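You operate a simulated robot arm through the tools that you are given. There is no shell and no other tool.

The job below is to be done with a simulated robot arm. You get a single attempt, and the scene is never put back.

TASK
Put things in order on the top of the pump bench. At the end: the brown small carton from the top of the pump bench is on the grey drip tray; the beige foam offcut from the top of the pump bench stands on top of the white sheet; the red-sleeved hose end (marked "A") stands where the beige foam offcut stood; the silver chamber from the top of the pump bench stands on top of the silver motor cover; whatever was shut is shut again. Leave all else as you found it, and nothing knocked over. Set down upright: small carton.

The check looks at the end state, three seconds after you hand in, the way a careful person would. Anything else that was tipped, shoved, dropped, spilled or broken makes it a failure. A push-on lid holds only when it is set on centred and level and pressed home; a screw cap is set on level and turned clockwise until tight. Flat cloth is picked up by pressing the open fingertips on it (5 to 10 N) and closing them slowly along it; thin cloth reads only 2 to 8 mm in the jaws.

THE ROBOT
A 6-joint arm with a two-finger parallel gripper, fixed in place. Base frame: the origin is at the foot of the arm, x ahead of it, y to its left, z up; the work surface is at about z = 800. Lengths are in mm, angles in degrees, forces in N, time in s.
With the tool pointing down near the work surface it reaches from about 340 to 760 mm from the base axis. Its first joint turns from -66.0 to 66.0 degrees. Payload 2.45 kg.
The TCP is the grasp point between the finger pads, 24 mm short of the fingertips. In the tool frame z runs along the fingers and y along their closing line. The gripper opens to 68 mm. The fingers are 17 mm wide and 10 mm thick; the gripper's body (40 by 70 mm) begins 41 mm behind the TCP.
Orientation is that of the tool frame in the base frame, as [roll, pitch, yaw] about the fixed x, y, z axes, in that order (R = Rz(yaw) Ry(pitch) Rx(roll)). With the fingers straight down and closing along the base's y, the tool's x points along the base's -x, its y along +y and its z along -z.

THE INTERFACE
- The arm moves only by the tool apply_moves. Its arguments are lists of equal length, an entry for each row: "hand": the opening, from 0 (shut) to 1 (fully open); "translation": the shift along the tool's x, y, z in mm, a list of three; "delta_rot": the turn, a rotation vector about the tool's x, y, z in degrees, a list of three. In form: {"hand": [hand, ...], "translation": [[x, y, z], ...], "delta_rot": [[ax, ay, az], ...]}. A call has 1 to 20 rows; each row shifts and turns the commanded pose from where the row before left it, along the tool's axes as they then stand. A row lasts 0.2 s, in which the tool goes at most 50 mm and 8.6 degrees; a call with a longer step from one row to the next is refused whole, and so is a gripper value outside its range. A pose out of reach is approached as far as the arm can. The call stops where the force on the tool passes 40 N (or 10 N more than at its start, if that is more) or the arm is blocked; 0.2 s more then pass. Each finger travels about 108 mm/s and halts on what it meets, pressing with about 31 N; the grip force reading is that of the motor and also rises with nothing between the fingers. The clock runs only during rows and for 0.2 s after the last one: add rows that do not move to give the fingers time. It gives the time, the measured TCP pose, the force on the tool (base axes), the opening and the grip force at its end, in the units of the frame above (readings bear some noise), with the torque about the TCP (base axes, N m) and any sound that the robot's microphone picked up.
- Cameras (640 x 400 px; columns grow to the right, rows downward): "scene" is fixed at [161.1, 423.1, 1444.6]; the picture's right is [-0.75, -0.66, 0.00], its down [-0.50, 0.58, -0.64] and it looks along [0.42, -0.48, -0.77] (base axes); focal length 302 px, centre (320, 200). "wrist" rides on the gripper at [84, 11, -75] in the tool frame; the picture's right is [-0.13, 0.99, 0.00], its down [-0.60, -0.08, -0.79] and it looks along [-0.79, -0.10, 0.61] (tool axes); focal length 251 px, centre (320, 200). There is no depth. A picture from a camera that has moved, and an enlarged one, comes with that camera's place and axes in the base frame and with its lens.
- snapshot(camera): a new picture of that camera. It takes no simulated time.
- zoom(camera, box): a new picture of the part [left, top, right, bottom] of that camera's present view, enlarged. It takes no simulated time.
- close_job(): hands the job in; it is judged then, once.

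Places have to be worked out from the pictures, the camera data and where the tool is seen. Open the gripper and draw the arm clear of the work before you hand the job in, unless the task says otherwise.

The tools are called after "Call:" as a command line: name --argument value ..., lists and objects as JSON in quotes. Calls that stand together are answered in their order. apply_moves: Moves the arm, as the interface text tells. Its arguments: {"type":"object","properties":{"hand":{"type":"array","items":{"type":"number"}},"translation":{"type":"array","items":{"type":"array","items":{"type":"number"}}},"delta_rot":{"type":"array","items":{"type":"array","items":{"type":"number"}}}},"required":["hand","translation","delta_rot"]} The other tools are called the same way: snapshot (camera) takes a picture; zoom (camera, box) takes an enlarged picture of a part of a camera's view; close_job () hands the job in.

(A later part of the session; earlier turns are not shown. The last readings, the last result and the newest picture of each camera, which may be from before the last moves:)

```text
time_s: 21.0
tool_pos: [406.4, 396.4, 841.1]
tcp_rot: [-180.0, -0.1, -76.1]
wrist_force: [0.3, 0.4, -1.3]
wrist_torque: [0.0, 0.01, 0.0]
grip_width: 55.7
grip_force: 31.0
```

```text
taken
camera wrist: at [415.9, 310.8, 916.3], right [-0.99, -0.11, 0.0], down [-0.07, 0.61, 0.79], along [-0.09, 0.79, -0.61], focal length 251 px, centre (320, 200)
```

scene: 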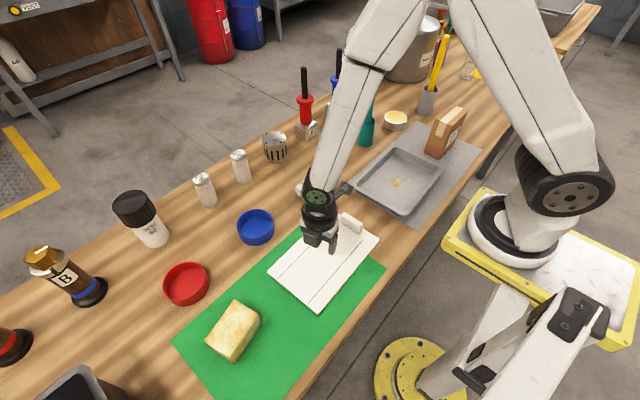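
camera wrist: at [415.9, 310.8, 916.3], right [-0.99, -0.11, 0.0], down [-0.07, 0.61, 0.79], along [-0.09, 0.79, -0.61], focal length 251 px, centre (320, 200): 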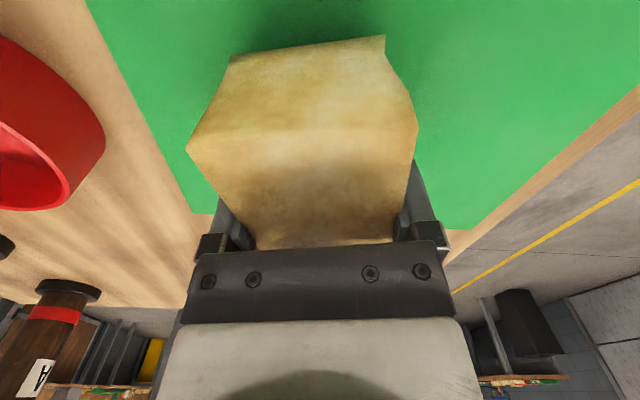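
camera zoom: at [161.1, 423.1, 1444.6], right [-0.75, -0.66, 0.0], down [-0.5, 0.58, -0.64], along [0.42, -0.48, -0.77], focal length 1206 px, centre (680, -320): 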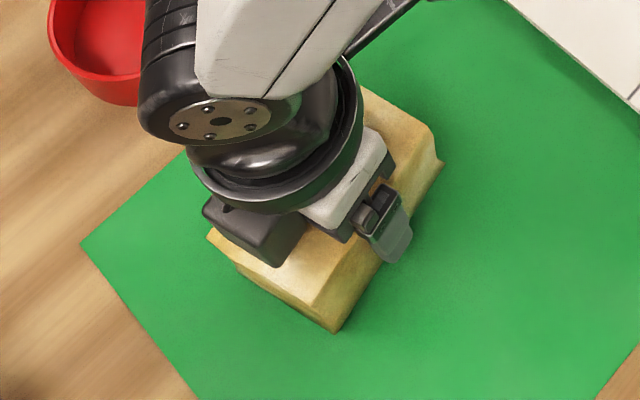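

It is holding. I'll keep lifting gently in 5 mm steps to about 45 mm clear and check again.

Call:
apply_moves --hand '[0, 0, 0, 0, 0, 0, 0, 0, 0]' --translation '[[0, 0, -3], [0, 0, -4], [0, 0, -5], [0, 0, -5], [0, 0, -5], [0, 0, -5], [0, 0, -4], [0, 0, -3], [0, 0, 0]]' --delta_rot '[[0, 0, 0], [0, 0, 0], [0, 0, 0], [0, 0, 0], [0, 0, 0], [0, 0, 0], [0, 0, 0], [0, 0, 0], [0, 0, 0]]'

Call:
snapshot --camera "wrist"

```text
time_s: 23.0
tool_pos: [406.6, 395.6, 876.5]
tcp_rot: [-179.9, 0.0, -76.3]
wrist_force: [0.2, 0.3, -0.4]
wrist_torque: [-0.02, -0.03, 0.0]
grip_width: 55.8
grip_force: 30.9
```

```text
taken
camera wrist: at [416.0, 310.8, 950.5], right [-0.99, -0.11, 0.0], down [-0.07, 0.61, 0.79], along [-0.09, 0.79, -0.61], focal length 251 px, centre (320, 200)
```

wrist: 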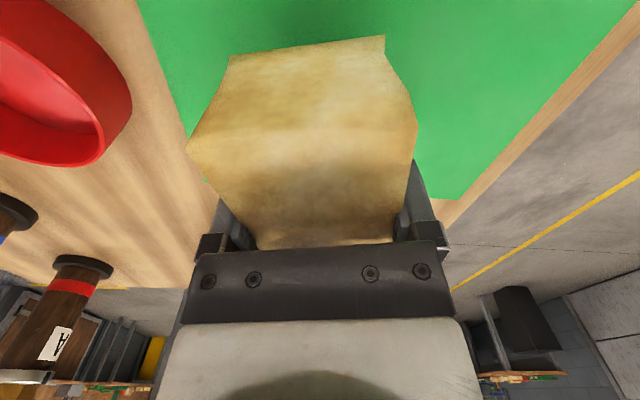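

The foam is secure at z=876. I'll carry it slowly to the sheet with small steps.

Call:
apply_moves --hand '[0, 0, 0, 0, 0, 0, 0, 0, 0, 0, 0, 0, 0, 0, 0, 0, 0, 0, 0, 0]' --translation '[[3, 1, 0], [6, 2, 0], [10, 3.2, 0], [13, 4.2, 0], [13.5, 4.4, 0], [13.5, 4.4, 0], [13.5, 4.4, 0], [13.5, 4.4, 0], [13.5, 4.4, 0], [13.5, 4.4, 0], [13.5, 4.4, 0], [13.5, 4.4, 0], [13.5, 4.4, 0], [13.5, 4.4, 0], [13.5, 4.4, 0], [13.5, 4.4, 0], [13, 4.2, 0], [10, 3.2, 0], [6, 2, 0], [2, 0.6, 0]]' --delta_rot '[[0, 0, 0], [0, 0, 0], [0, 0, 0], [0, 0, 0], [0, 0, 0], [0, 0, 0], [0, 0, 0], [0, 0, 0], [0, 0, 0], [0, 0, 0], [0, 0, 0], [0, 0, 0], [0, 0, 0], [0, 0, 0], [0, 0, 0], [0, 0, 0], [0, 0, 0], [0, 0, 0], [0, 0, 0], [0, 0, 0]]'

Call:
snapshot --camera "scene"

Call:
snapshot --camera "wrist"

```text
time_s: 27.2
tool_pos: [389.9, 159.6, 875.4]
tcp_rot: [180.0, 0.1, -76.2]
wrist_force: [0.8, -0.3, -0.5]
wrist_torque: [-0.03, 0.01, -0.01]
grip_width: 55.9
grip_force: 31.5
```

```text
taken
```

scene: 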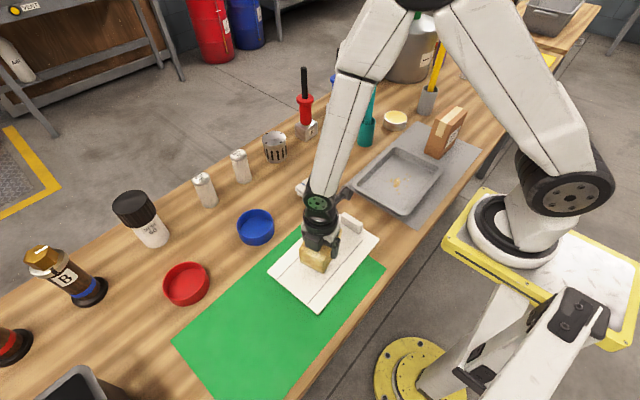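

```text
taken
camera wrist: at [398.5, 74.8, 950.4], right [-0.99, -0.11, 0.0], down [-0.07, 0.61, 0.79], along [-0.09, 0.79, -0.61], focal length 251 px, centre (320, 200)
```

wrist: 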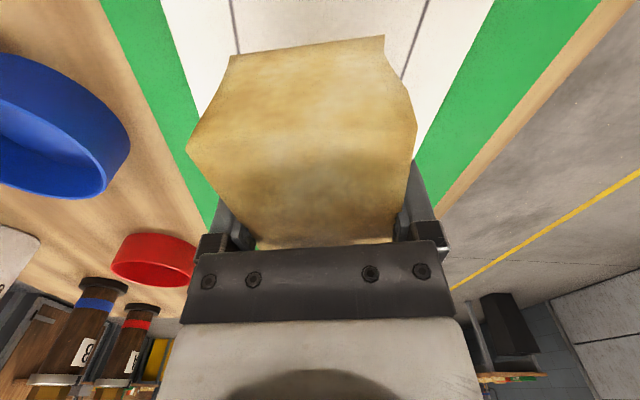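

The foam is over the clear part of the white sheet, with its bottom at about z=847. I'll lower it 35 mm and then feel for contact.

Call:
apply_moves --hand '[0, 0, 0, 0, 0, 0, 0, 0]' --translation '[[0, 0, 3], [0, 0, 5], [0, 0, 6], [0, 0, 6], [0, 0, 6], [0, 0, 5], [0, 0, 4], [0, 0, 0]]' --delta_rot '[[0, 0, 0], [0, 0, 0], [0, 0, 0], [0, 0, 0], [0, 0, 0], [0, 0, 0], [0, 0, 0], [0, 0, 0]]'

Call:
apply_moves --hand '[0, 0]' --translation '[[0, 0, 2], [0, 0, 0]]' --delta_rot '[[0, 0, 0], [0, 0, 0]]'

Call:
zoom --camera "scene" --box '[250, 180, 400, 330]'

```text
time_s: 29.0
tool_pos: [389.8, 158.5, 841.1]
tcp_rot: [180.0, 0.0, -76.3]
wrist_force: [-0.4, -0.1, 0.4]
wrist_torque: [-0.01, -0.02, -0.01]
grip_width: 55.7
grip_force: 30.9
```

```text
time_s: 29.6
tool_pos: [389.3, 159.2, 838.3]
tcp_rot: [-180.0, 0.0, -76.2]
wrist_force: [-0.3, 0.0, 0.2]
wrist_torque: [0.0, 0.0, -0.01]
grip_width: 55.5
grip_force: 30.6
```

```text
2.67 times, centred on (325, 255) of scene
camera zoom: at [161.1, 423.1, 1444.6], right [-0.75, -0.66, 0.0], down [-0.5, 0.58, -0.64], along [0.42, -0.48, -0.77], focal length 804 px, centre (307, 53)
```

zoom: 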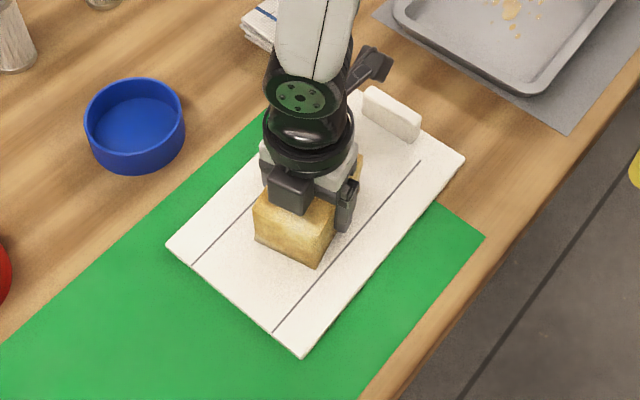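

No contact yet at TCP z≈838; I'll continue in small increments.

Call:
apply_moves --hand '[0, 0, 0]' --translation '[[0, 0, 1], [0, 0, 1], [0, 0, 0]]' --delta_rot '[[0, 0, 0], [0, 0, 0], [0, 0, 0]]'

Call:
apply_moves --hand '[0, 0]' --translation '[[0, 0, 1], [0, 0, 0]]' --delta_rot '[[0, 0, 0], [0, 0, 0]]'

Call:
zoom --camera "scene" --box '[280, 200, 360, 280]'

```text
time_s: 30.4
tool_pos: [390.2, 159.6, 837.3]
tcp_rot: [-180.0, 0.1, -76.3]
wrist_force: [-4.9, -1.4, 39.0]
wrist_torque: [-0.19, 0.23, -0.04]
grip_width: 55.8
grip_force: 30.8
```

```text
time_s: 31.0
tool_pos: [389.3, 159.4, 836.2]
tcp_rot: [-179.8, 0.2, -76.2]
wrist_force: [-2.0, -1.9, 38.2]
wrist_torque: [-0.06, 0.16, -0.02]
grip_width: 55.6
grip_force: 31.2
```

```text
5.00 times, centred on (320, 240) of scene
camera zoom: at [160.6, 422.9, 1444.8], right [-0.75, -0.66, 0.0], down [-0.5, 0.58, -0.64], along [0.42, -0.48, -0.77], focal length 1508 px, centre (320, 0)
```

zoom: 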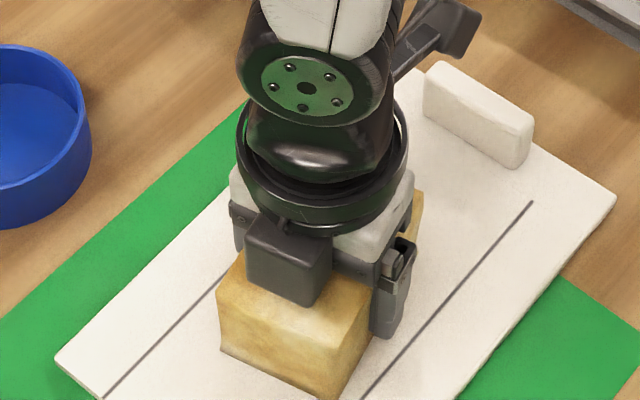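

Contact reached (about 38 N pressing). I'll back off 2 mm to relieve the push, then open and rise straight up.

Call:
apply_moves --hand '[0, 0]' --translation '[[0, 0, -1.5], [0, 0, 0]]' --delta_rot '[[0, 0, 0], [0, 0, 0]]'

Call:
apply_moves --hand '[0.85, 0.9, 1, 1, 1, 1, 1, 1, 1]' --translation '[[0, 0, 0], [0, 0, 0], [0, 0, 0], [0, 0, 0], [0, 0, -10], [0, 0, -30], [0, 0, -40], [0, 0, -40], [0, 0, 0]]' --delta_rot '[[0, 0, 0], [0, 0, 0], [0, 0, 0], [0, 0, 0], [0, 0, 0], [0, 0, 0], [0, 0, 0], [0, 0, 0], [0, 0, 0]]'

Call:
snapshot --camera "scene"

Call:
snapshot --camera "wrist"

```text
time_s: 31.6
tool_pos: [389.0, 158.2, 837.0]
tcp_rot: [-180.0, 0.0, -76.2]
wrist_force: [2.3, 1.0, 5.7]
wrist_torque: [0.14, -0.11, -0.04]
grip_width: 55.5
grip_force: 30.7
```

```text
time_s: 33.6
tool_pos: [389.6, 157.4, 959.0]
tcp_rot: [-179.9, 0.0, -76.2]
wrist_force: [-0.2, 0.0, 0.3]
wrist_torque: [-0.03, 0.01, 0.01]
grip_width: 68.0
grip_force: 0.1
```

```text
taken
```

scene: 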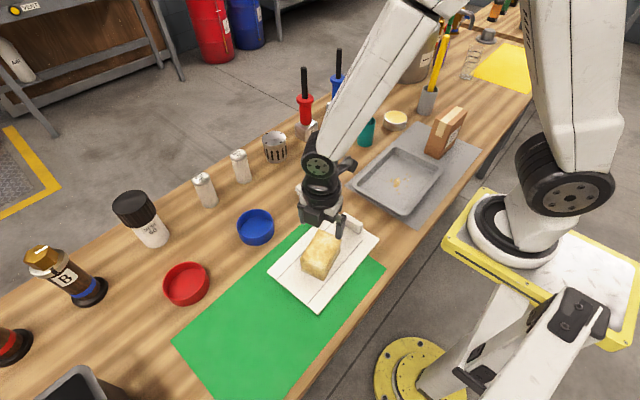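

```text
taken
camera wrist: at [397.8, 74.1, 1033.9], right [-0.99, -0.11, 0.0], down [-0.07, 0.61, 0.79], along [-0.09, 0.79, -0.61], focal length 251 px, centre (320, 200)
```

wrist: 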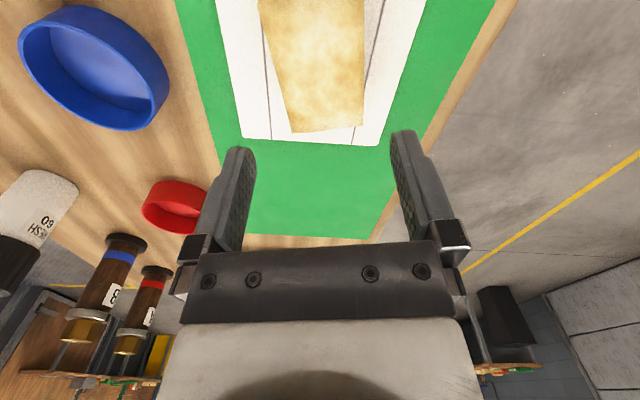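

Foam stands on the white sheet. Next is the carton: I'll raise, spin the jaws toward the carton's narrow side, and travel to above it at about (373,−412).

Call:
apply_moves --hand '[1, 1, 1, 1, 1, 1, 1, 1, 1, 1, 1, 1, 1, 1, 1, 1, 1, 1, 1, 1]' --translation '[[0, 0, -5], [0, 0, -5], [0, 0, -5], [0, 0, -5], [0, 0, -5], [0, 0, -5], [0, 0, -5], [0, 0, -5], [0, 0, -5], [0, 0, -5], [0, 0, -5], [0, 0, -5], [0, 0, -5], [0, 0, -5], [0, 0, -5], [0, 0, -5], [0, 0, -5], [0, 0, -5], [0, 0, -5], [0, 0, -5]]' --delta_rot '[[0, 0, 8.5], [0, 0, 8.5], [0, 0, 8.5], [0, 0, 8.5], [0, 0, 8.5], [0, 0, 8.5], [0, 0, 8.5], [0, 0, 8.5], [0, 0, 8.5], [0, 0, 8.5], [0, 0, 8.5], [0, 0, 8.5], [0, 0, 8.5], [0, 0, 8.5], [0, 0, 8.5], [0, 0, 8.5], [0, 0, 8.5], [0, 0, 8.5], [0, 0, 8.5], [0, 0, 8.5]]'

Call:
apply_moves --hand '[1, 1, 1, 1, 1, 1, 1, 1, 1, 1, 1, 1, 1, 1, 1, 1, 1, 1]' --translation '[[0, 0, 0], [0, 0, 0], [0, 0, 0], [0, 0, 0], [-43.7, 3.3, 0], [-43.7, 3.3, 0], [-43.7, 3.3, 0], [-43.7, 3.3, 0], [-43.7, 3.3, 0], [-43.7, 3.3, 0], [-43.7, 3.3, 0], [-43.7, 3.3, 0], [-43.7, 3.3, 0], [-43.7, 3.3, 0], [-43.7, 3.3, 0], [-43.7, 3.3, 0], [-43.7, 3.3, 0], [0, 0, 0]]' --delta_rot '[[0, 0, 7.45], [0, 0, 7.45], [0, 0, 7.45], [0, 0, 7.45], [0, 0, 0], [0, 0, 0], [0, 0, 0], [0, 0, 0], [0, 0, 0], [0, 0, 0], [0, 0, 0], [0, 0, 0], [0, 0, 0], [0, 0, 0], [0, 0, 0], [0, 0, 0], [0, 0, 0], [0, 0, 0]]'

Call:
snapshot --camera "wrist"

Call:
snapshot --camera "scene"

```text
time_s: 37.8
tool_pos: [388.5, 158.3, 1057.9]
tcp_rot: [-180.0, 0.0, 113.6]
wrist_force: [-0.5, 0.4, -0.4]
wrist_torque: [0.01, -0.02, 0.0]
grip_width: 68.0
grip_force: 0.0
```

```text
time_s: 41.6
tool_pos: [371.5, -411.1, 1056.3]
tcp_rot: [179.9, -0.1, 84.0]
wrist_force: [-0.6, -0.5, 0.3]
wrist_torque: [0.02, 0.0, -0.03]
grip_width: 68.4
grip_force: 0.0
```

```text
taken
camera wrist: at [390.3, -329.4, 1131.7], right [0.97, -0.23, 0.0], down [-0.14, -0.59, 0.79], along [-0.18, -0.77, -0.61], focal length 251 px, centre (320, 200)
```

wrist: 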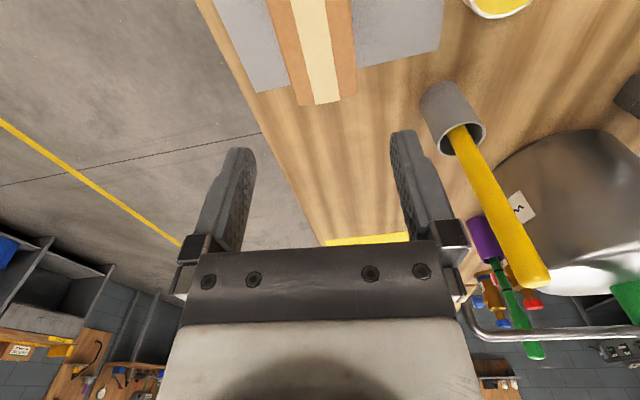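

```text
taken
```

scene: 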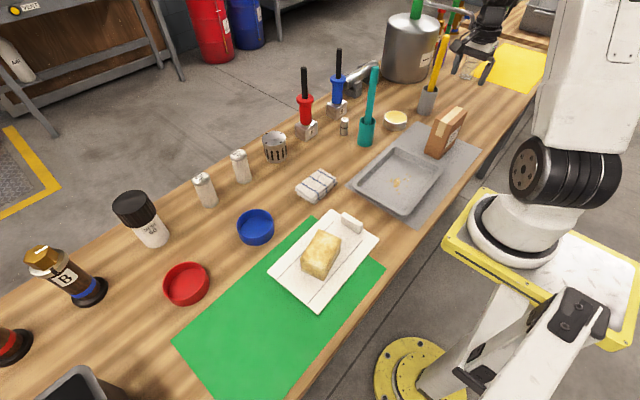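

Arm is above the carton; the scene view is fully clear, so I'll zoom the wrist on the carton and use the scene for fresh measurements of hose A, the chamber and the motor cover.

Call:
zoom --camera "wrist" --box '[220, 0, 420, 130]'

Call:
zoom --camera "scene" --box '[410, 90, 490, 170]'

Call:
zoom --camera "scene" --box '[270, 60, 350, 150]'

Call:
zoom --camera "scene" --box '[250, 120, 310, 180]'

Call:
zoom --camera "scene" --box '[330, 130, 450, 230]'

```text
3.08 times, centred on (320, 65) of wrist
camera zoom: at [390.3, -329.4, 1131.7], right [0.97, -0.23, 0.0], down [-0.14, -0.59, 0.79], along [-0.18, -0.77, -0.61], focal length 774 px, centre (320, 615)
```

zoom: 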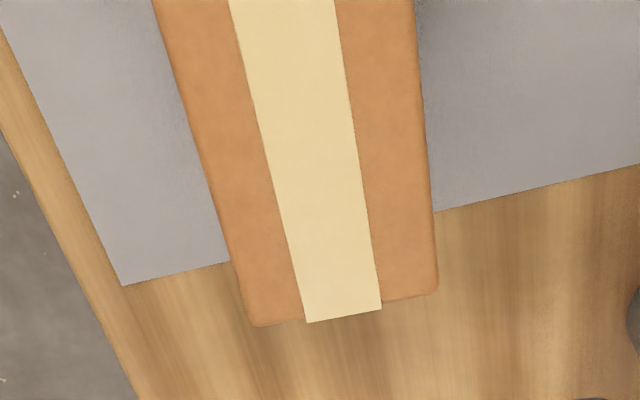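

```text
5.00 times, centred on (450, 130) of scene
camera zoom: at [161.1, 423.1, 1444.6], right [-0.75, -0.66, 0.0], down [-0.5, 0.58, -0.64], along [0.42, -0.48, -0.77], focal length 1508 px, centre (-330, 550)
```

zoom: 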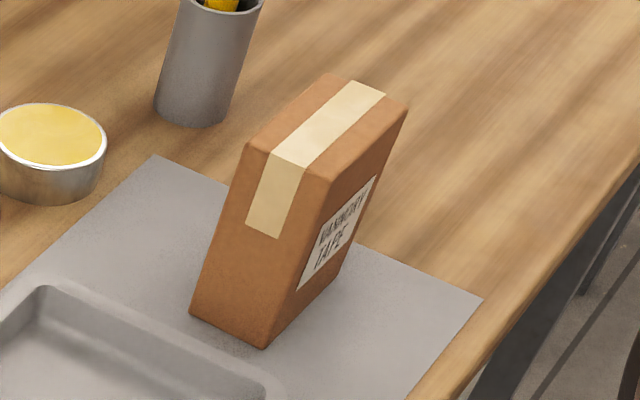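

```text
4.44 times, centred on (310, 105) of scene
camera zoom: at [161.1, 423.1, 1444.6], right [-0.75, -0.66, 0.0], down [-0.5, 0.58, -0.64], along [0.42, -0.48, -0.77], focal length 1340 px, centre (364, 622)
```

zoom: 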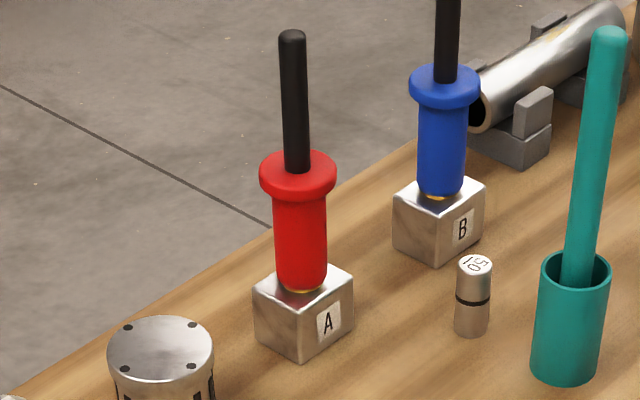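

```text
6.67 times, centred on (280, 150) of scene
camera zoom: at [161.1, 423.1, 1444.6], right [-0.75, -0.66, 0.0], down [-0.5, 0.58, -0.64], along [0.42, -0.48, -0.77], focal length 2011 px, centre (587, 533)
```

zoom: 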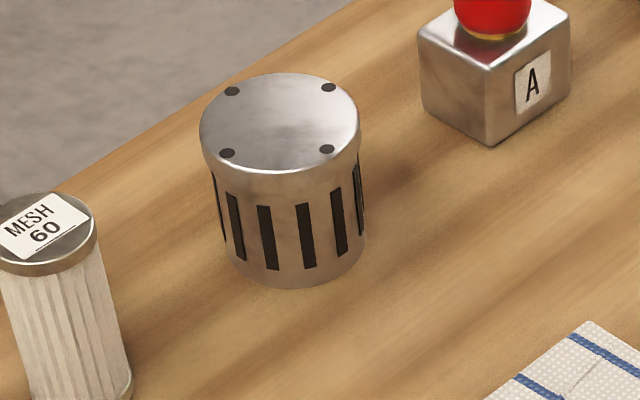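

```text
4.00 times, centred on (390, 180) of scene
camera zoom: at [161.1, 423.1, 1444.6], right [-0.75, -0.66, 0.0], down [-0.5, 0.58, -0.64], along [0.42, -0.48, -0.77], focal length 1206 px, centre (40, 280)
```

zoom: 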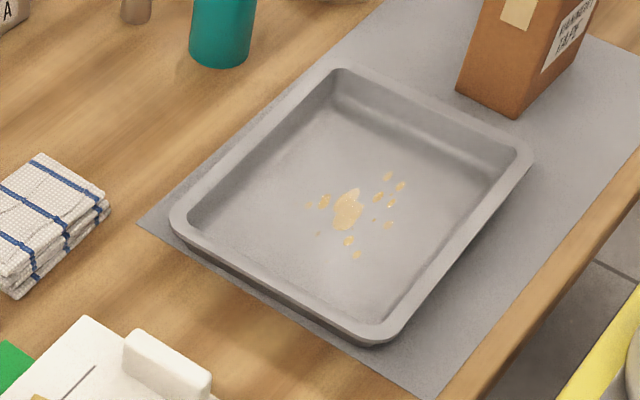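

Carton measures about 55×100 mm, 124 mm tall, centred near (369,−405) with its long side about 2° off the base y axis. I'll correct yaw and position and descend to just above it for a check.

Call:
apply_moves --hand '[1, 1, 1, 1, 1]' --translation '[[0, 0, 0], [4, -2.3, 30], [0, 0, 33], [0, 0, 33], [0, 0, 0]]' --delta_rot '[[0, 0, -3.9], [0, 0, 0], [0, 0, 0], [0, 0, 0], [0, 0, 0]]'

Call:
zoom --camera "wrist" --box '[200, 0, 440, 200]'

Call:
zoom --camera "scene" --box '[400, 60, 520, 170]'

```text
time_s: 42.8
tool_pos: [370.6, -406.7, 960.0]
tcp_rot: [180.0, 0.0, 87.9]
wrist_force: [-1.0, -0.6, 0.4]
wrist_torque: [-0.02, -0.02, 0.0]
grip_width: 67.9
grip_force: 0.1
```

```text
2.00 times, centred on (320, 100) of wrist
camera zoom: at [384.0, -323.1, 1035.5], right [0.99, -0.17, 0.0], down [-0.1, -0.6, 0.79], along [-0.13, -0.78, -0.61], focal length 503 px, centre (320, 400)
```

zoom: 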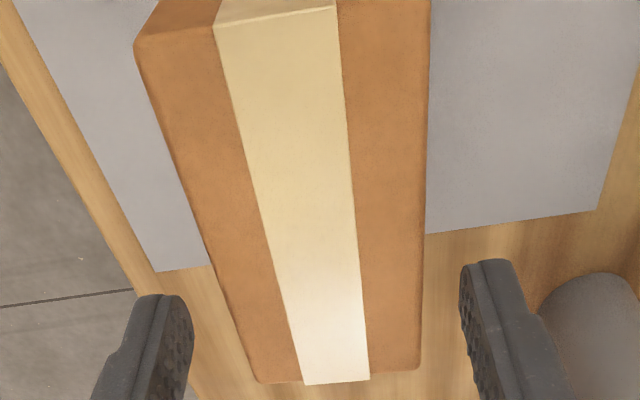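

```text
3.64 times, centred on (460, 115) of scene
camera zoom: at [161.1, 423.1, 1444.6], right [-0.75, -0.66, 0.0], down [-0.5, 0.58, -0.64], along [0.42, -0.48, -0.77], focal length 1097 px, centre (-189, 509)
```

zoom: 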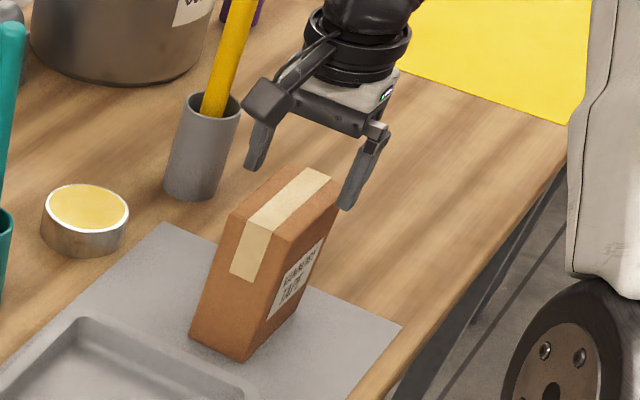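

Clearances on both sides look good (about 8–10 mm). I'll shift 1 mm, descend to z=895, and close on the carton.

Call:
apply_moves --hand '[1, 1, 1, 1, 0.9, 0.8, 0.7, 0.6, 0.5, 0.5]' --translation '[[0, -1.2, 20], [0, 0, 22], [0, 0, 23], [0, 0, 0], [0, 0, 0], [0, 0, 0], [0, 0, 0], [0, 0, 0], [0, 0, 0], [0, 0, 0]]' --delta_rot '[[0, 0, 0], [0, 0, 0], [0, 0, 0], [0, 0, 0], [0, 0, 0], [0, 0, 0], [0, 0, 0], [0, 0, 0], [0, 0, 0], [0, 0, 0]]'

Call:
zoom --camera "scene" --box '[400, 60, 520, 170]'

```text
time_s: 45.0
tool_pos: [369.4, -405.2, 895.8]
tcp_rot: [-180.0, 0.0, 88.0]
wrist_force: [0.1, -0.1, -0.4]
wrist_torque: [-0.01, 0.01, 0.02]
grip_width: 54.2
grip_force: 30.7
```

```text
3.64 times, centred on (460, 115) of scene
camera zoom: at [161.1, 423.1, 1444.6], right [-0.75, -0.66, 0.0], down [-0.5, 0.58, -0.64], along [0.42, -0.48, -0.77], focal length 1097 px, centre (-189, 509)
```

zoom: 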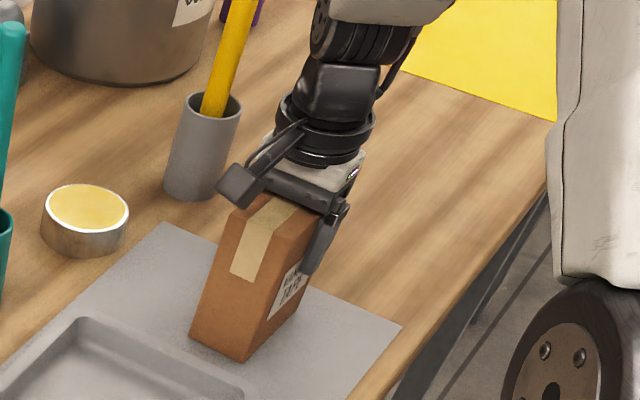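

Carton gripped at 54.2 mm. I'll lift gently by 60 mm and verify it stays level.

Call:
apply_moves --hand '[0.4, 0.4, 0.4, 0.4, 0.4, 0.4, 0.4, 0.4, 0.4, 0.4, 0.4, 0.4]' --translation '[[0, 0, -2], [0, 0, -3], [0, 0, -4], [0, 0, -6], [0, 0, -7], [0, 0, -7], [0, 0, -7], [0, 0, -7], [0, 0, -7], [0, 0, -6], [0, 0, -4], [0, 0, 0]]' --delta_rot '[[0, 0, 0], [0, 0, 0], [0, 0, 0], [0, 0, 0], [0, 0, 0], [0, 0, 0], [0, 0, 0], [0, 0, 0], [0, 0, 0], [0, 0, 0], [0, 0, 0], [0, 0, 0]]'

Call:
zoom --camera "scene" --box '[380, 40, 520, 180]'

Call:
snapshot --camera "wrist"

```text
time_s: 47.6
tool_pos: [368.9, -407.1, 956.1]
tcp_rot: [-180.0, 0.0, 87.9]
wrist_force: [-0.1, -1.1, -1.3]
wrist_torque: [0.01, 0.02, -0.05]
grip_width: 54.1
grip_force: 31.0
```

```text
2.86 times, centred on (450, 110) of scene
camera zoom: at [161.1, 423.1, 1444.6], right [-0.75, -0.66, 0.0], down [-0.5, 0.58, -0.64], along [0.42, -0.48, -0.77], focal length 862 px, centre (-51, 457)
```

zoom: 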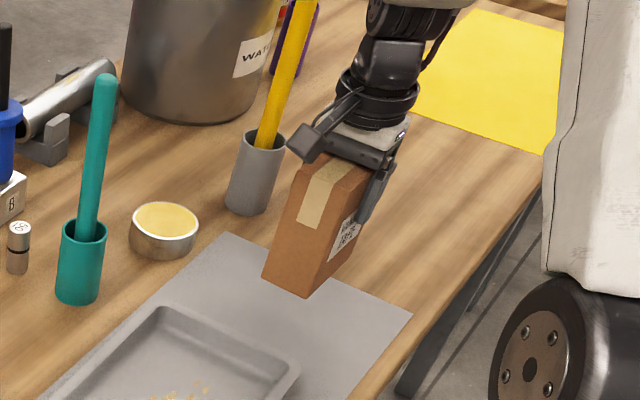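

```text
taken
camera wrist: at [382.6, -322.9, 1031.2], right [0.99, -0.17, 0.0], down [-0.1, -0.6, 0.79], along [-0.13, -0.78, -0.61], focal length 251 px, centre (320, 200)
```

wrist: 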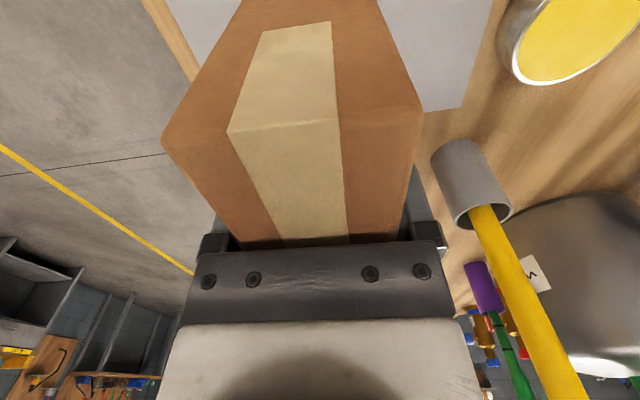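

The carton hangs straight and level. I'll carry it to above the tray's centre at about (391,−184), where its bottom clears the rim.

Call:
apply_moves --hand '[0.4, 0.4, 0.4, 0.4, 0.4, 0.4, 0.4, 0.4, 0.4, 0.4, 0.4, 0.4, 0.4, 0.4, 0.4, 0.4, 0.4, 0.4, 0.4, 0.4]' --translation '[[3, 0.2, 0], [6, 0.4, 0], [10, 0.6, 0], [13.5, 0.84, 0], [13.5, 0.84, 0], [13.5, 0.84, 0], [13.5, 0.84, 0], [13.5, 0.84, 0], [13.5, 0.84, 0], [13.5, 0.84, 0], [13.5, 0.84, 0], [13.5, 0.84, 0], [13.5, 0.84, 0], [13.5, 0.84, 0], [13.5, 0.84, 0], [13.5, 0.84, 0], [13.5, 0.84, 0], [10, 0.6, 0], [4, 0.3, 0], [1.8, 0.1, 0]]' --delta_rot '[[0, 0, 0], [0, 0, 0], [0, 0, 0], [0, 0, 0], [0, 0, 0], [0, 0, 0], [0, 0, 0], [0, 0, 0], [0, 0, 0], [0, 0, 0], [0, 0, 0], [0, 0, 0], [0, 0, 0], [0, 0, 0], [0, 0, 0], [0, 0, 0], [0, 0, 0], [0, 0, 0], [0, 0, 0], [0, 0, 0]]'

Call:
snapshot --camera "scene"

Call:
zoom --camera "scene" --box '[330, 110, 470, 230]'

```text
time_s: 51.8
tool_pos: [391.3, -183.3, 955.1]
tcp_rot: [-180.0, 0.0, 87.8]
wrist_force: [0.1, 0.3, -0.2]
wrist_torque: [-0.01, -0.01, 0.0]
grip_width: 54.0
grip_force: 30.8
```

```text
taken
```

scene: 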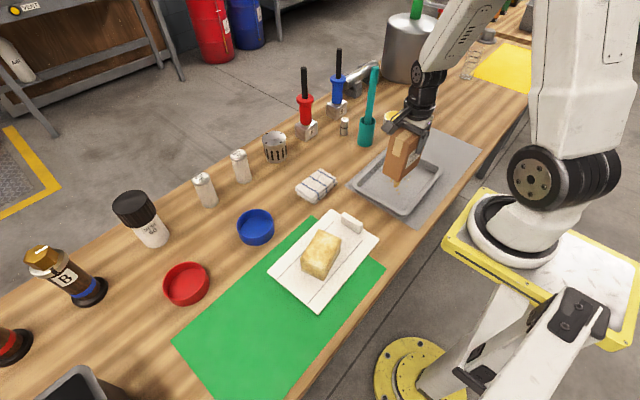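

```text
3.33 times, centred on (400, 170) of scene
camera zoom: at [161.1, 423.1, 1444.6], right [-0.75, -0.66, 0.0], down [-0.5, 0.58, -0.64], along [0.42, -0.48, -0.77], focal length 1005 px, centre (53, 300)
```

zoom: 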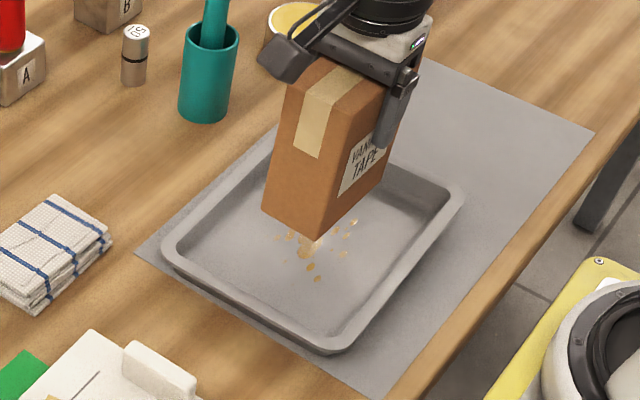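

The carton hangs right over the tray. I'll lower 50 mm and then feel for the tray floor in 1 mm steps.

Call:
apply_moves --hand '[0.4, 0.4, 0.4, 0.4, 0.4, 0.4, 0.4, 0.4, 0.4, 0.4]' --translation '[[0, 0, 3], [0, 0, 6], [0, 0, 7], [0, 0, 7], [0, 0, 7], [0, 0, 7], [0, 0, 6], [0, 0, 4], [0, 0, 3], [0, 0, 0]]' --delta_rot '[[0, 0, 0], [0, 0, 0], [0, 0, 0], [0, 0, 0], [0, 0, 0], [0, 0, 0], [0, 0, 0], [0, 0, 0], [0, 0, 0], [0, 0, 0]]'

Call:
apply_moves --hand '[0.4, 0.4, 0.4]' --translation '[[0, 0, 1], [0, 0, 1], [0, 0, 0]]' --delta_rot '[[0, 0, 0], [0, 0, 0], [0, 0, 0]]'

Call:
apply_moves --hand '[0.4, 0.4]' --translation '[[0, 0, 1], [0, 0, 0]]' --delta_rot '[[0, 0, 0], [0, 0, 0]]'

Call:
zoom --camera "scene" --box '[330, 110, 470, 230]'

```text
time_s: 54.0
tool_pos: [390.0, -183.0, 905.1]
tcp_rot: [-180.0, 0.0, 87.9]
wrist_force: [0.5, -0.6, -0.6]
wrist_torque: [0.0, 0.01, 0.04]
grip_width: 54.2
grip_force: 30.5
```

```text
time_s: 54.8
tool_pos: [390.4, -183.0, 903.5]
tcp_rot: [180.0, -0.1, 87.8]
wrist_force: [-0.3, -0.3, 0.2]
wrist_torque: [0.01, -0.01, -0.02]
grip_width: 54.4
grip_force: 31.0
```

```text
time_s: 55.4
tool_pos: [390.2, -183.7, 901.2]
tcp_rot: [180.0, 0.0, 87.9]
wrist_force: [-0.9, 0.5, -0.3]
wrist_torque: [-0.02, -0.03, 0.01]
grip_width: 54.1
grip_force: 31.1
```

```text
3.33 times, centred on (400, 170) of scene
camera zoom: at [161.1, 423.1, 1444.6], right [-0.75, -0.66, 0.0], down [-0.5, 0.58, -0.64], along [0.42, -0.48, -0.77], focal length 1005 px, centre (53, 300)
```

zoom: 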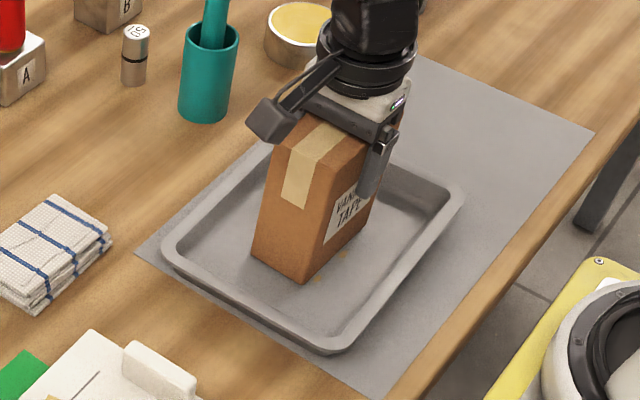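

Not touching yet at TCP z=901. Continuing down in 1 mm steps.

Call:
apply_moves --hand '[0.4, 0.4]' --translation '[[0, 0, 1], [0, 0, 0]]' --delta_rot '[[0, 0, 0], [0, 0, 0]]'

Call:
apply_moves --hand '[0.4, 0.4]' --translation '[[0, 0, 1], [0, 0, 0]]' --delta_rot '[[0, 0, 0], [0, 0, 0]]'

```text
time_s: 56.0
tool_pos: [390.6, -182.9, 901.8]
tcp_rot: [179.9, 0.0, 88.0]
wrist_force: [-0.1, -0.3, -1.6]
wrist_torque: [0.02, -0.02, -0.01]
grip_width: 54.3
grip_force: 30.4
```

```text
time_s: 56.6
tool_pos: [389.9, -182.7, 901.3]
tcp_rot: [180.0, 0.0, 87.9]
wrist_force: [0.4, -0.6, -0.8]
wrist_torque: [-0.04, -0.04, 0.03]
grip_width: 54.1
grip_force: 31.2
```

Still no force. Continuing in small steps.

Call:
apply_moves --hand '[0.4, 0.4]' --translation '[[0, 0, 1], [0, 0, 0]]' --delta_rot '[[0, 0, 0], [0, 0, 0]]'

Call:
apply_moves --hand '[0.4, 0.4]' --translation '[[0, 0, 1], [0, 0, 0]]' --delta_rot '[[0, 0, 0], [0, 0, 0]]'

```text
time_s: 57.2
tool_pos: [390.7, -183.2, 900.1]
tcp_rot: [180.0, 0.0, 87.8]
wrist_force: [-1.5, 1.5, 5.9]
wrist_torque: [0.18, 0.09, 0.01]
grip_width: 54.3
grip_force: 31.3
```

```text
time_s: 57.8
tool_pos: [391.2, -184.7, 899.5]
tcp_rot: [179.9, 0.1, 87.9]
wrist_force: [-3.2, 1.8, 26.4]
wrist_torque: [0.05, 0.24, 0.05]
grip_width: 54.3
grip_force: 31.1
```

Contact with the tray floor (26 N). I'll ease up 1 mm, open the fingers and rise clear.

Call:
apply_moves --hand '[0.4, 0.4]' --translation '[[0, 0, -1], [0, 0, 0]]' --delta_rot '[[0, 0, 0], [0, 0, 0]]'

Call:
apply_moves --hand '[0.82, 0.85, 0.9, 1, 1, 1, 1, 1, 1, 1]' --translation '[[0, 0, 0], [0, 0, 0], [0, 0, 0], [0, 0, 0], [0, 0, -10], [0, 0, -20], [0, 0, -40], [0, 0, -45], [0, 0, -45], [0, 0, 0]]' --delta_rot '[[0, 0, 0], [0, 0, 0], [0, 0, 0], [0, 0, 0], [0, 0, 0], [0, 0, 0], [0, 0, 0], [0, 0, 0], [0, 0, 0], [0, 0, 0]]'

Call:
snapshot --camera "scene"

Call:
snapshot --camera "wrist"

```text
time_s: 58.4
tool_pos: [390.8, -182.9, 900.6]
tcp_rot: [180.0, 0.0, 88.0]
wrist_force: [0.6, -0.5, 10.5]
wrist_torque: [-0.31, -0.15, -0.01]
grip_width: 54.3
grip_force: 30.6
```

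```text
time_s: 60.6
tool_pos: [390.2, -183.2, 1059.7]
tcp_rot: [-179.9, 0.0, 87.9]
wrist_force: [-0.2, -0.5, -0.8]
wrist_torque: [0.01, 0.02, -0.04]
grip_width: 68.0
grip_force: 0.1
```

```text
taken
```

scene: 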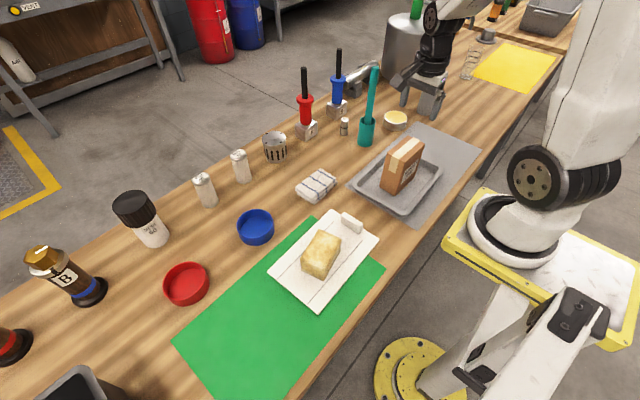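

```text
taken
camera wrist: at [404.8, -98.9, 1134.8], right [0.99, -0.17, 0.0], down [-0.1, -0.6, 0.79], along [-0.13, -0.78, -0.61], focal length 251 px, centre (320, 200)
```

wrist: 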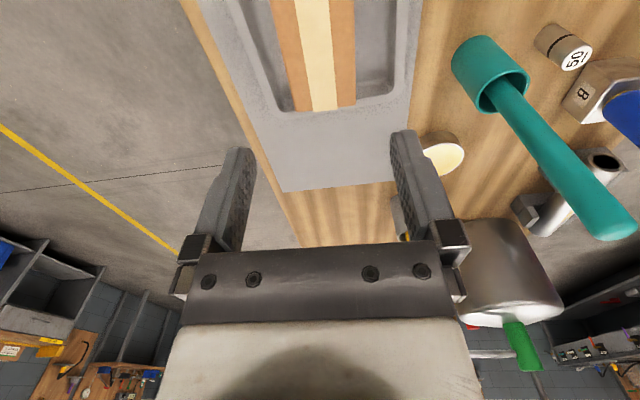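

The carton stands upright in the tray. Next is hose A at about (742,−173); its black stub tops out near z≈1028, so I'll raise, face outward, and travel to above it.

Call:
apply_moves --hand '[1, 1, 1, 1, 1, 1, 1, 1, 1, 1, 1, 1, 1, 1, 1, 1, 1, 1, 1]' --translation '[[0, 0, -6], [0, 0, -6], [0, 0, -6], [0, 0, -6], [0, 0, -6], [0, 0, -6], [0, 0, -6], [0, 0, -6], [0, 0, -6], [0, 0, -6], [-42.6, 11.1, 0], [-42.6, 11.1, 0], [-42.6, 11.1, 0], [-42.6, 11.1, 0], [-42.6, 11.1, 0], [-42.6, 11.1, 0], [-42.6, 11.1, 0], [-42.6, 11.1, 0], [0, 0, 0]]' --delta_rot '[[0, 0, -7.9], [0, 0, -7.9], [0, 0, -7.9], [0, 0, -7.9], [0, 0, -7.9], [0, 0, -7.9], [0, 0, -7.9], [0, 0, -7.9], [0, 0, -7.9], [0, 0, -7.9], [0, 0, 0], [0, 0, 0], [0, 0, 0], [0, 0, 0], [0, 0, 0], [0, 0, 0], [0, 0, 0], [0, 0, 0], [0, 0, 0]]'

Call:
snapshot --camera "wrist"

Call:
snapshot --camera "scene"

```text
time_s: 64.6
tool_pos: [734.4, -170.8, 1115.3]
tcp_rot: [-180.0, -0.3, 166.9]
wrist_force: [-0.2, 0.7, -0.1]
wrist_torque: [0.01, -0.03, 0.02]
grip_width: 68.2
grip_force: 0.1
out of reach, approached as far as the arm can: row 18
```

```text
taken
camera wrist: at [655.8, -141.8, 1191.6], right [0.35, 0.94, 0.0], down [0.57, -0.21, 0.79], along [0.74, -0.28, -0.61], focal length 251 px, centre (320, 200)
```

wrist: 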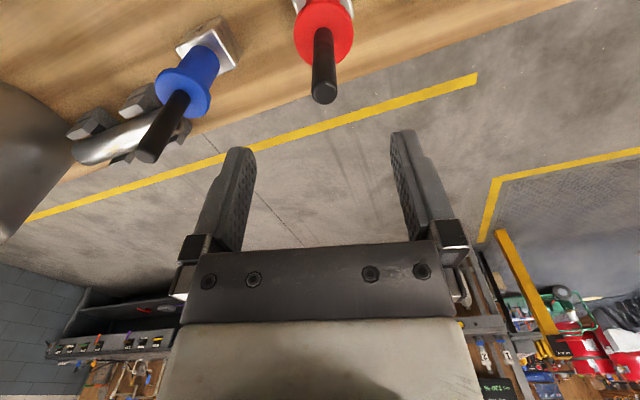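

```text
taken
```

scene: 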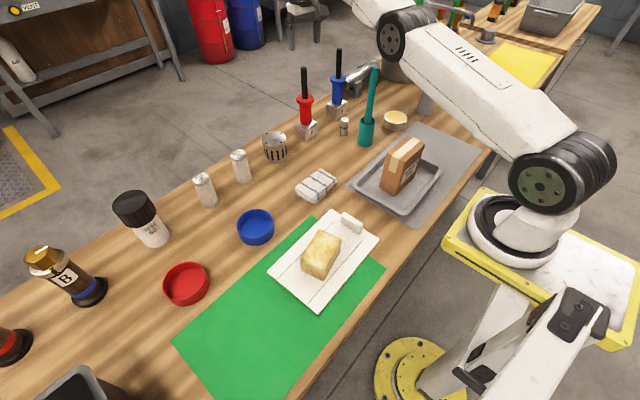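

The vertical tool falls ~7 mm short here, and the wrist view confirms the hose top at about (742.5,−172). Tilting the tool outward by 10° about the closing axis will bring it within reach without affecting the grip on the vertical stub.

Call:
apply_moves --hand '[1, 1, 1]' --translation '[[0, 0, 0], [0, 0, 0], [0, 0, 0]]' --delta_rot '[[0, -5, 0], [0, -5, 0], [0, 0, 0]]'

Call:
zoom --camera "wrist" --box '[200, 0, 440, 200]'

Call:
zoom --camera "scene" --box '[260, 0, 420, 140]'

```text
time_s: 65.4
tool_pos: [736.3, -172.3, 1118.5]
tcp_rot: [-180.0, 10.0, 167.0]
wrist_force: [0.3, -0.1, 0.2]
wrist_torque: [0.0, -0.04, 0.02]
grip_width: 67.9
grip_force: 0.1
```

```text
2.00 times, centred on (320, 100) of wrist
camera zoom: at [644.4, -139.6, 1177.3], right [0.35, 0.94, 0.02], down [0.43, -0.18, 0.89], along [0.83, -0.3, -0.46], focal length 503 px, centre (320, 400)
```

zoom: 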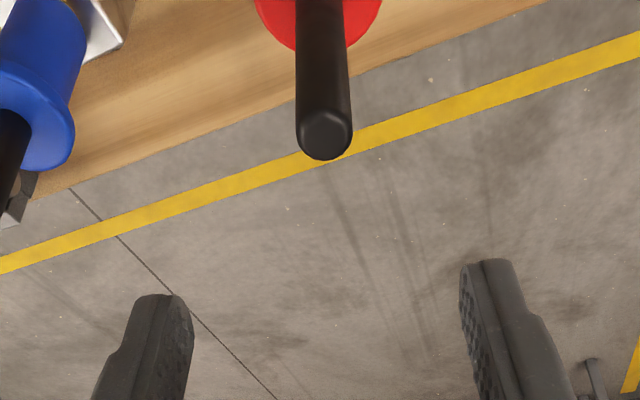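

```text
2.86 times, centred on (340, 70) of scene
camera zoom: at [161.1, 423.1, 1444.6], right [-0.75, -0.66, 0.0], down [-0.5, 0.58, -0.64], along [0.42, -0.48, -0.77], focal length 862 px, centre (263, 571)
```

zoom: 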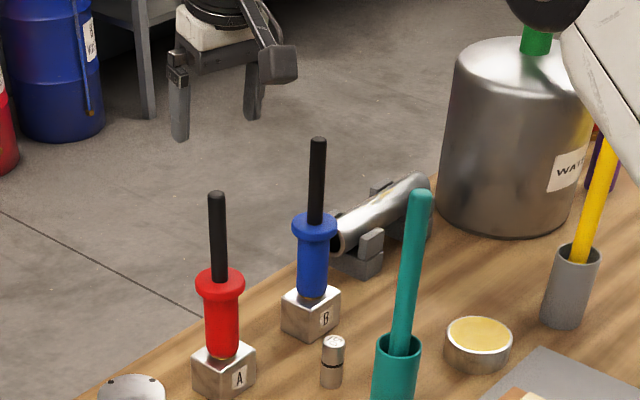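

The tilt works and the pose is now reachable. The hose axis is at about (741,−171) with its top near z=1029; I'll descend around the black stub to z≈996, leaving the palm just above its end.

Call:
apply_moves --hand '[1, 1, 1, 1, 1, 1]' --translation '[[3.3, 0.4, 24.3], [3.3, 0.4, 24.3], [3.3, 0.4, 24.3], [3.3, 0.4, 24.3], [3.3, 0.35, 24.3], [0, 0, 0]]' --delta_rot '[[0, 0, 0], [0, 0, 0], [0, 0, 0], [0, 0, 0], [0, 0, 0], [0, 0, 0]]'

Call:
snapshot --camera "wrist"

Call:
zoom --camera "scene" --box '[260, 40, 360, 140]'

```text
time_s: 66.8
tool_pos: [740.5, -170.6, 994.1]
tcp_rot: [-180.0, 10.0, 166.9]
wrist_force: [0.7, 0.6, -0.7]
wrist_torque: [0.0, -0.01, 0.01]
grip_width: 67.7
grip_force: 0.0
```

```text
taken
camera wrist: at [649.9, -138.4, 1054.2], right [0.35, 0.94, 0.02], down [0.43, -0.18, 0.89], along [0.83, -0.3, -0.46], focal length 251 px, centre (320, 200)
```

wrist: 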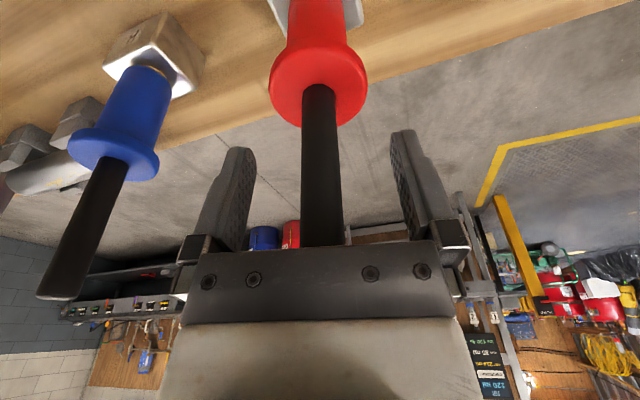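

```text
4.00 times, centred on (310, 90) of scene
camera zoom: at [161.1, 423.1, 1444.6], right [-0.75, -0.66, 0.0], down [-0.5, 0.58, -0.64], along [0.42, -0.48, -0.77], focal length 1206 px, centre (360, 640)
```

zoom: 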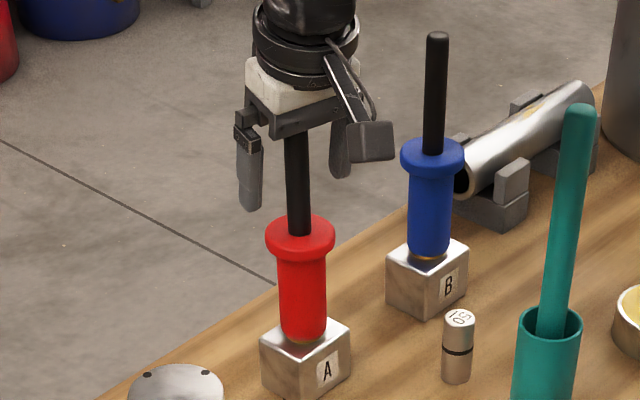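

The stub is centred between the fingers. I'll close on it and check the grip.

Call:
apply_moves --hand '[0.8, 0.6, 0.45, 0.35, 0.28, 0.2, 0.1, 0, 0, 0]' --translation '[[0, 0, 0], [0, 0, 0], [0, 0, 0], [0, 0, 0], [0, 0, 0], [0, 0, 0], [0, 0, 0], [0, 0, 0], [0, 0, 0], [0, 0, 0]]' --delta_rot '[[0, 0, 0], [0, 0, 0], [0, 0, 0], [0, 0, 0], [0, 0, 0], [0, 0, 0], [0, 0, 0], [0, 0, 0], [0, 0, 0], [0, 0, 0]]'

Call:
zoom --camera "scene" --box '[260, 40, 360, 140]'

Call:
snapshot --camera "wrist"

```text
time_s: 69.0
tool_pos: [741.4, -170.4, 995.2]
tcp_rot: [180.0, 9.9, 166.9]
wrist_force: [0.9, 1.0, 0.1]
wrist_torque: [0.11, -0.04, -0.02]
grip_width: 17.7
grip_force: 31.2
```

```text
4.00 times, centred on (310, 90) of scene
camera zoom: at [161.1, 423.2, 1444.6], right [-0.75, -0.66, 0.0], down [-0.5, 0.58, -0.64], along [0.42, -0.48, -0.77], focal length 1206 px, centre (360, 640)
```

zoom: 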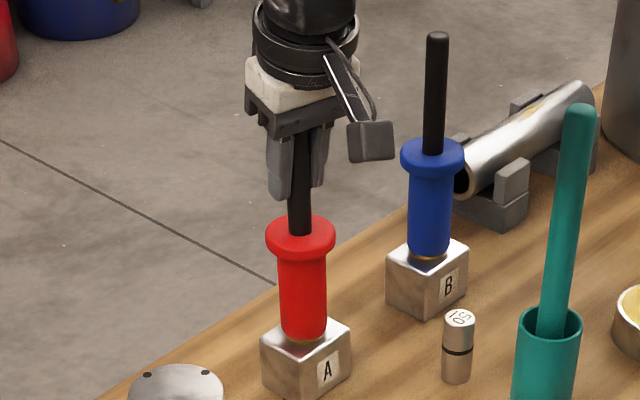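

```text
taken
camera wrist: at [649.9, -138.4, 1054.6], right [0.35, 0.94, 0.02], down [0.43, -0.18, 0.89], along [0.83, -0.3, -0.46], focal length 251 px, centre (320, 200)
```

wrist: 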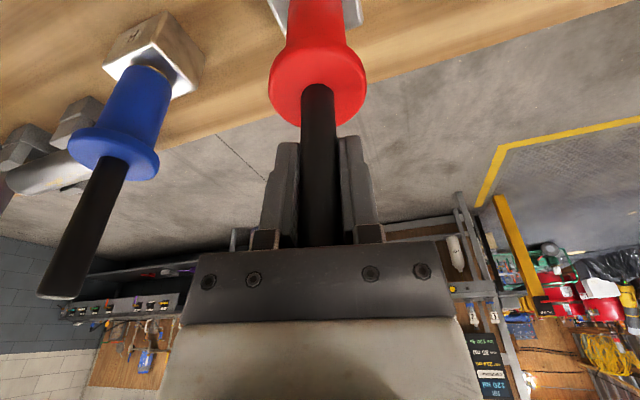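

Gripped at 17.7 mm. I'll lift 8 mm slowly and see whether the block comes along and stays upright.

Call:
apply_moves --hand '[0, 0, 0, 0, 0]' --translation '[[-0.35, 0, -1.97], [-0.35, 0, -1.97], [-0.35, 0, -1.97], [-0.35, 0, -1.97], [0, 0, 0]]' --delta_rot '[[0, 0, 0], [0, 0, 0], [0, 0, 0], [0, 0, 0], [0, 0, 0]]'

Call:
zoom --camera "scene" --box '[260, 40, 360, 140]'

Call:
zoom --camera "scene" --box '[280, 100, 330, 150]'

```text
time_s: 70.2
tool_pos: [739.7, -170.6, 1004.0]
tcp_rot: [-180.0, 10.1, 167.0]
wrist_force: [-0.6, -0.1, -2.9]
wrist_torque: [0.01, 0.02, 0.02]
grip_width: 17.5
grip_force: 31.0
```

```text
4.00 times, centred on (310, 90) of scene
camera zoom: at [161.2, 423.1, 1444.6], right [-0.75, -0.66, 0.0], down [-0.5, 0.58, -0.64], along [0.42, -0.48, -0.77], focal length 1206 px, centre (360, 640)
```

zoom: 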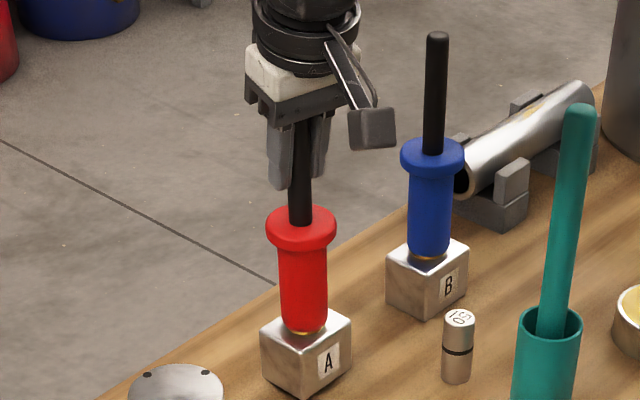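

```text
8.00 times, centred on (305, 125) of scene
camera zoom: at [161.2, 423.1, 1444.6], right [-0.75, -0.66, 0.0], down [-0.5, 0.58, -0.64], along [0.42, -0.48, -0.77], focal length 2413 px, centre (440, 800)
```

zoom: 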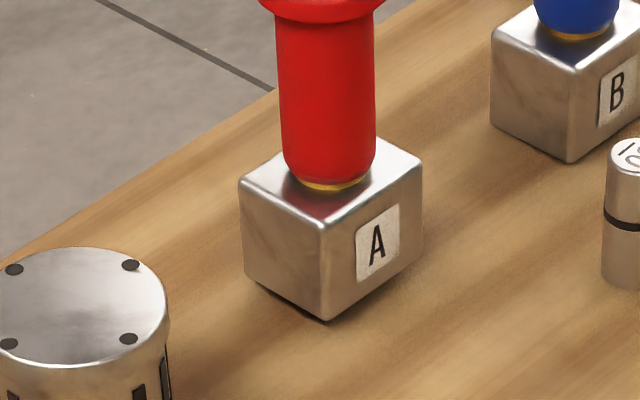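

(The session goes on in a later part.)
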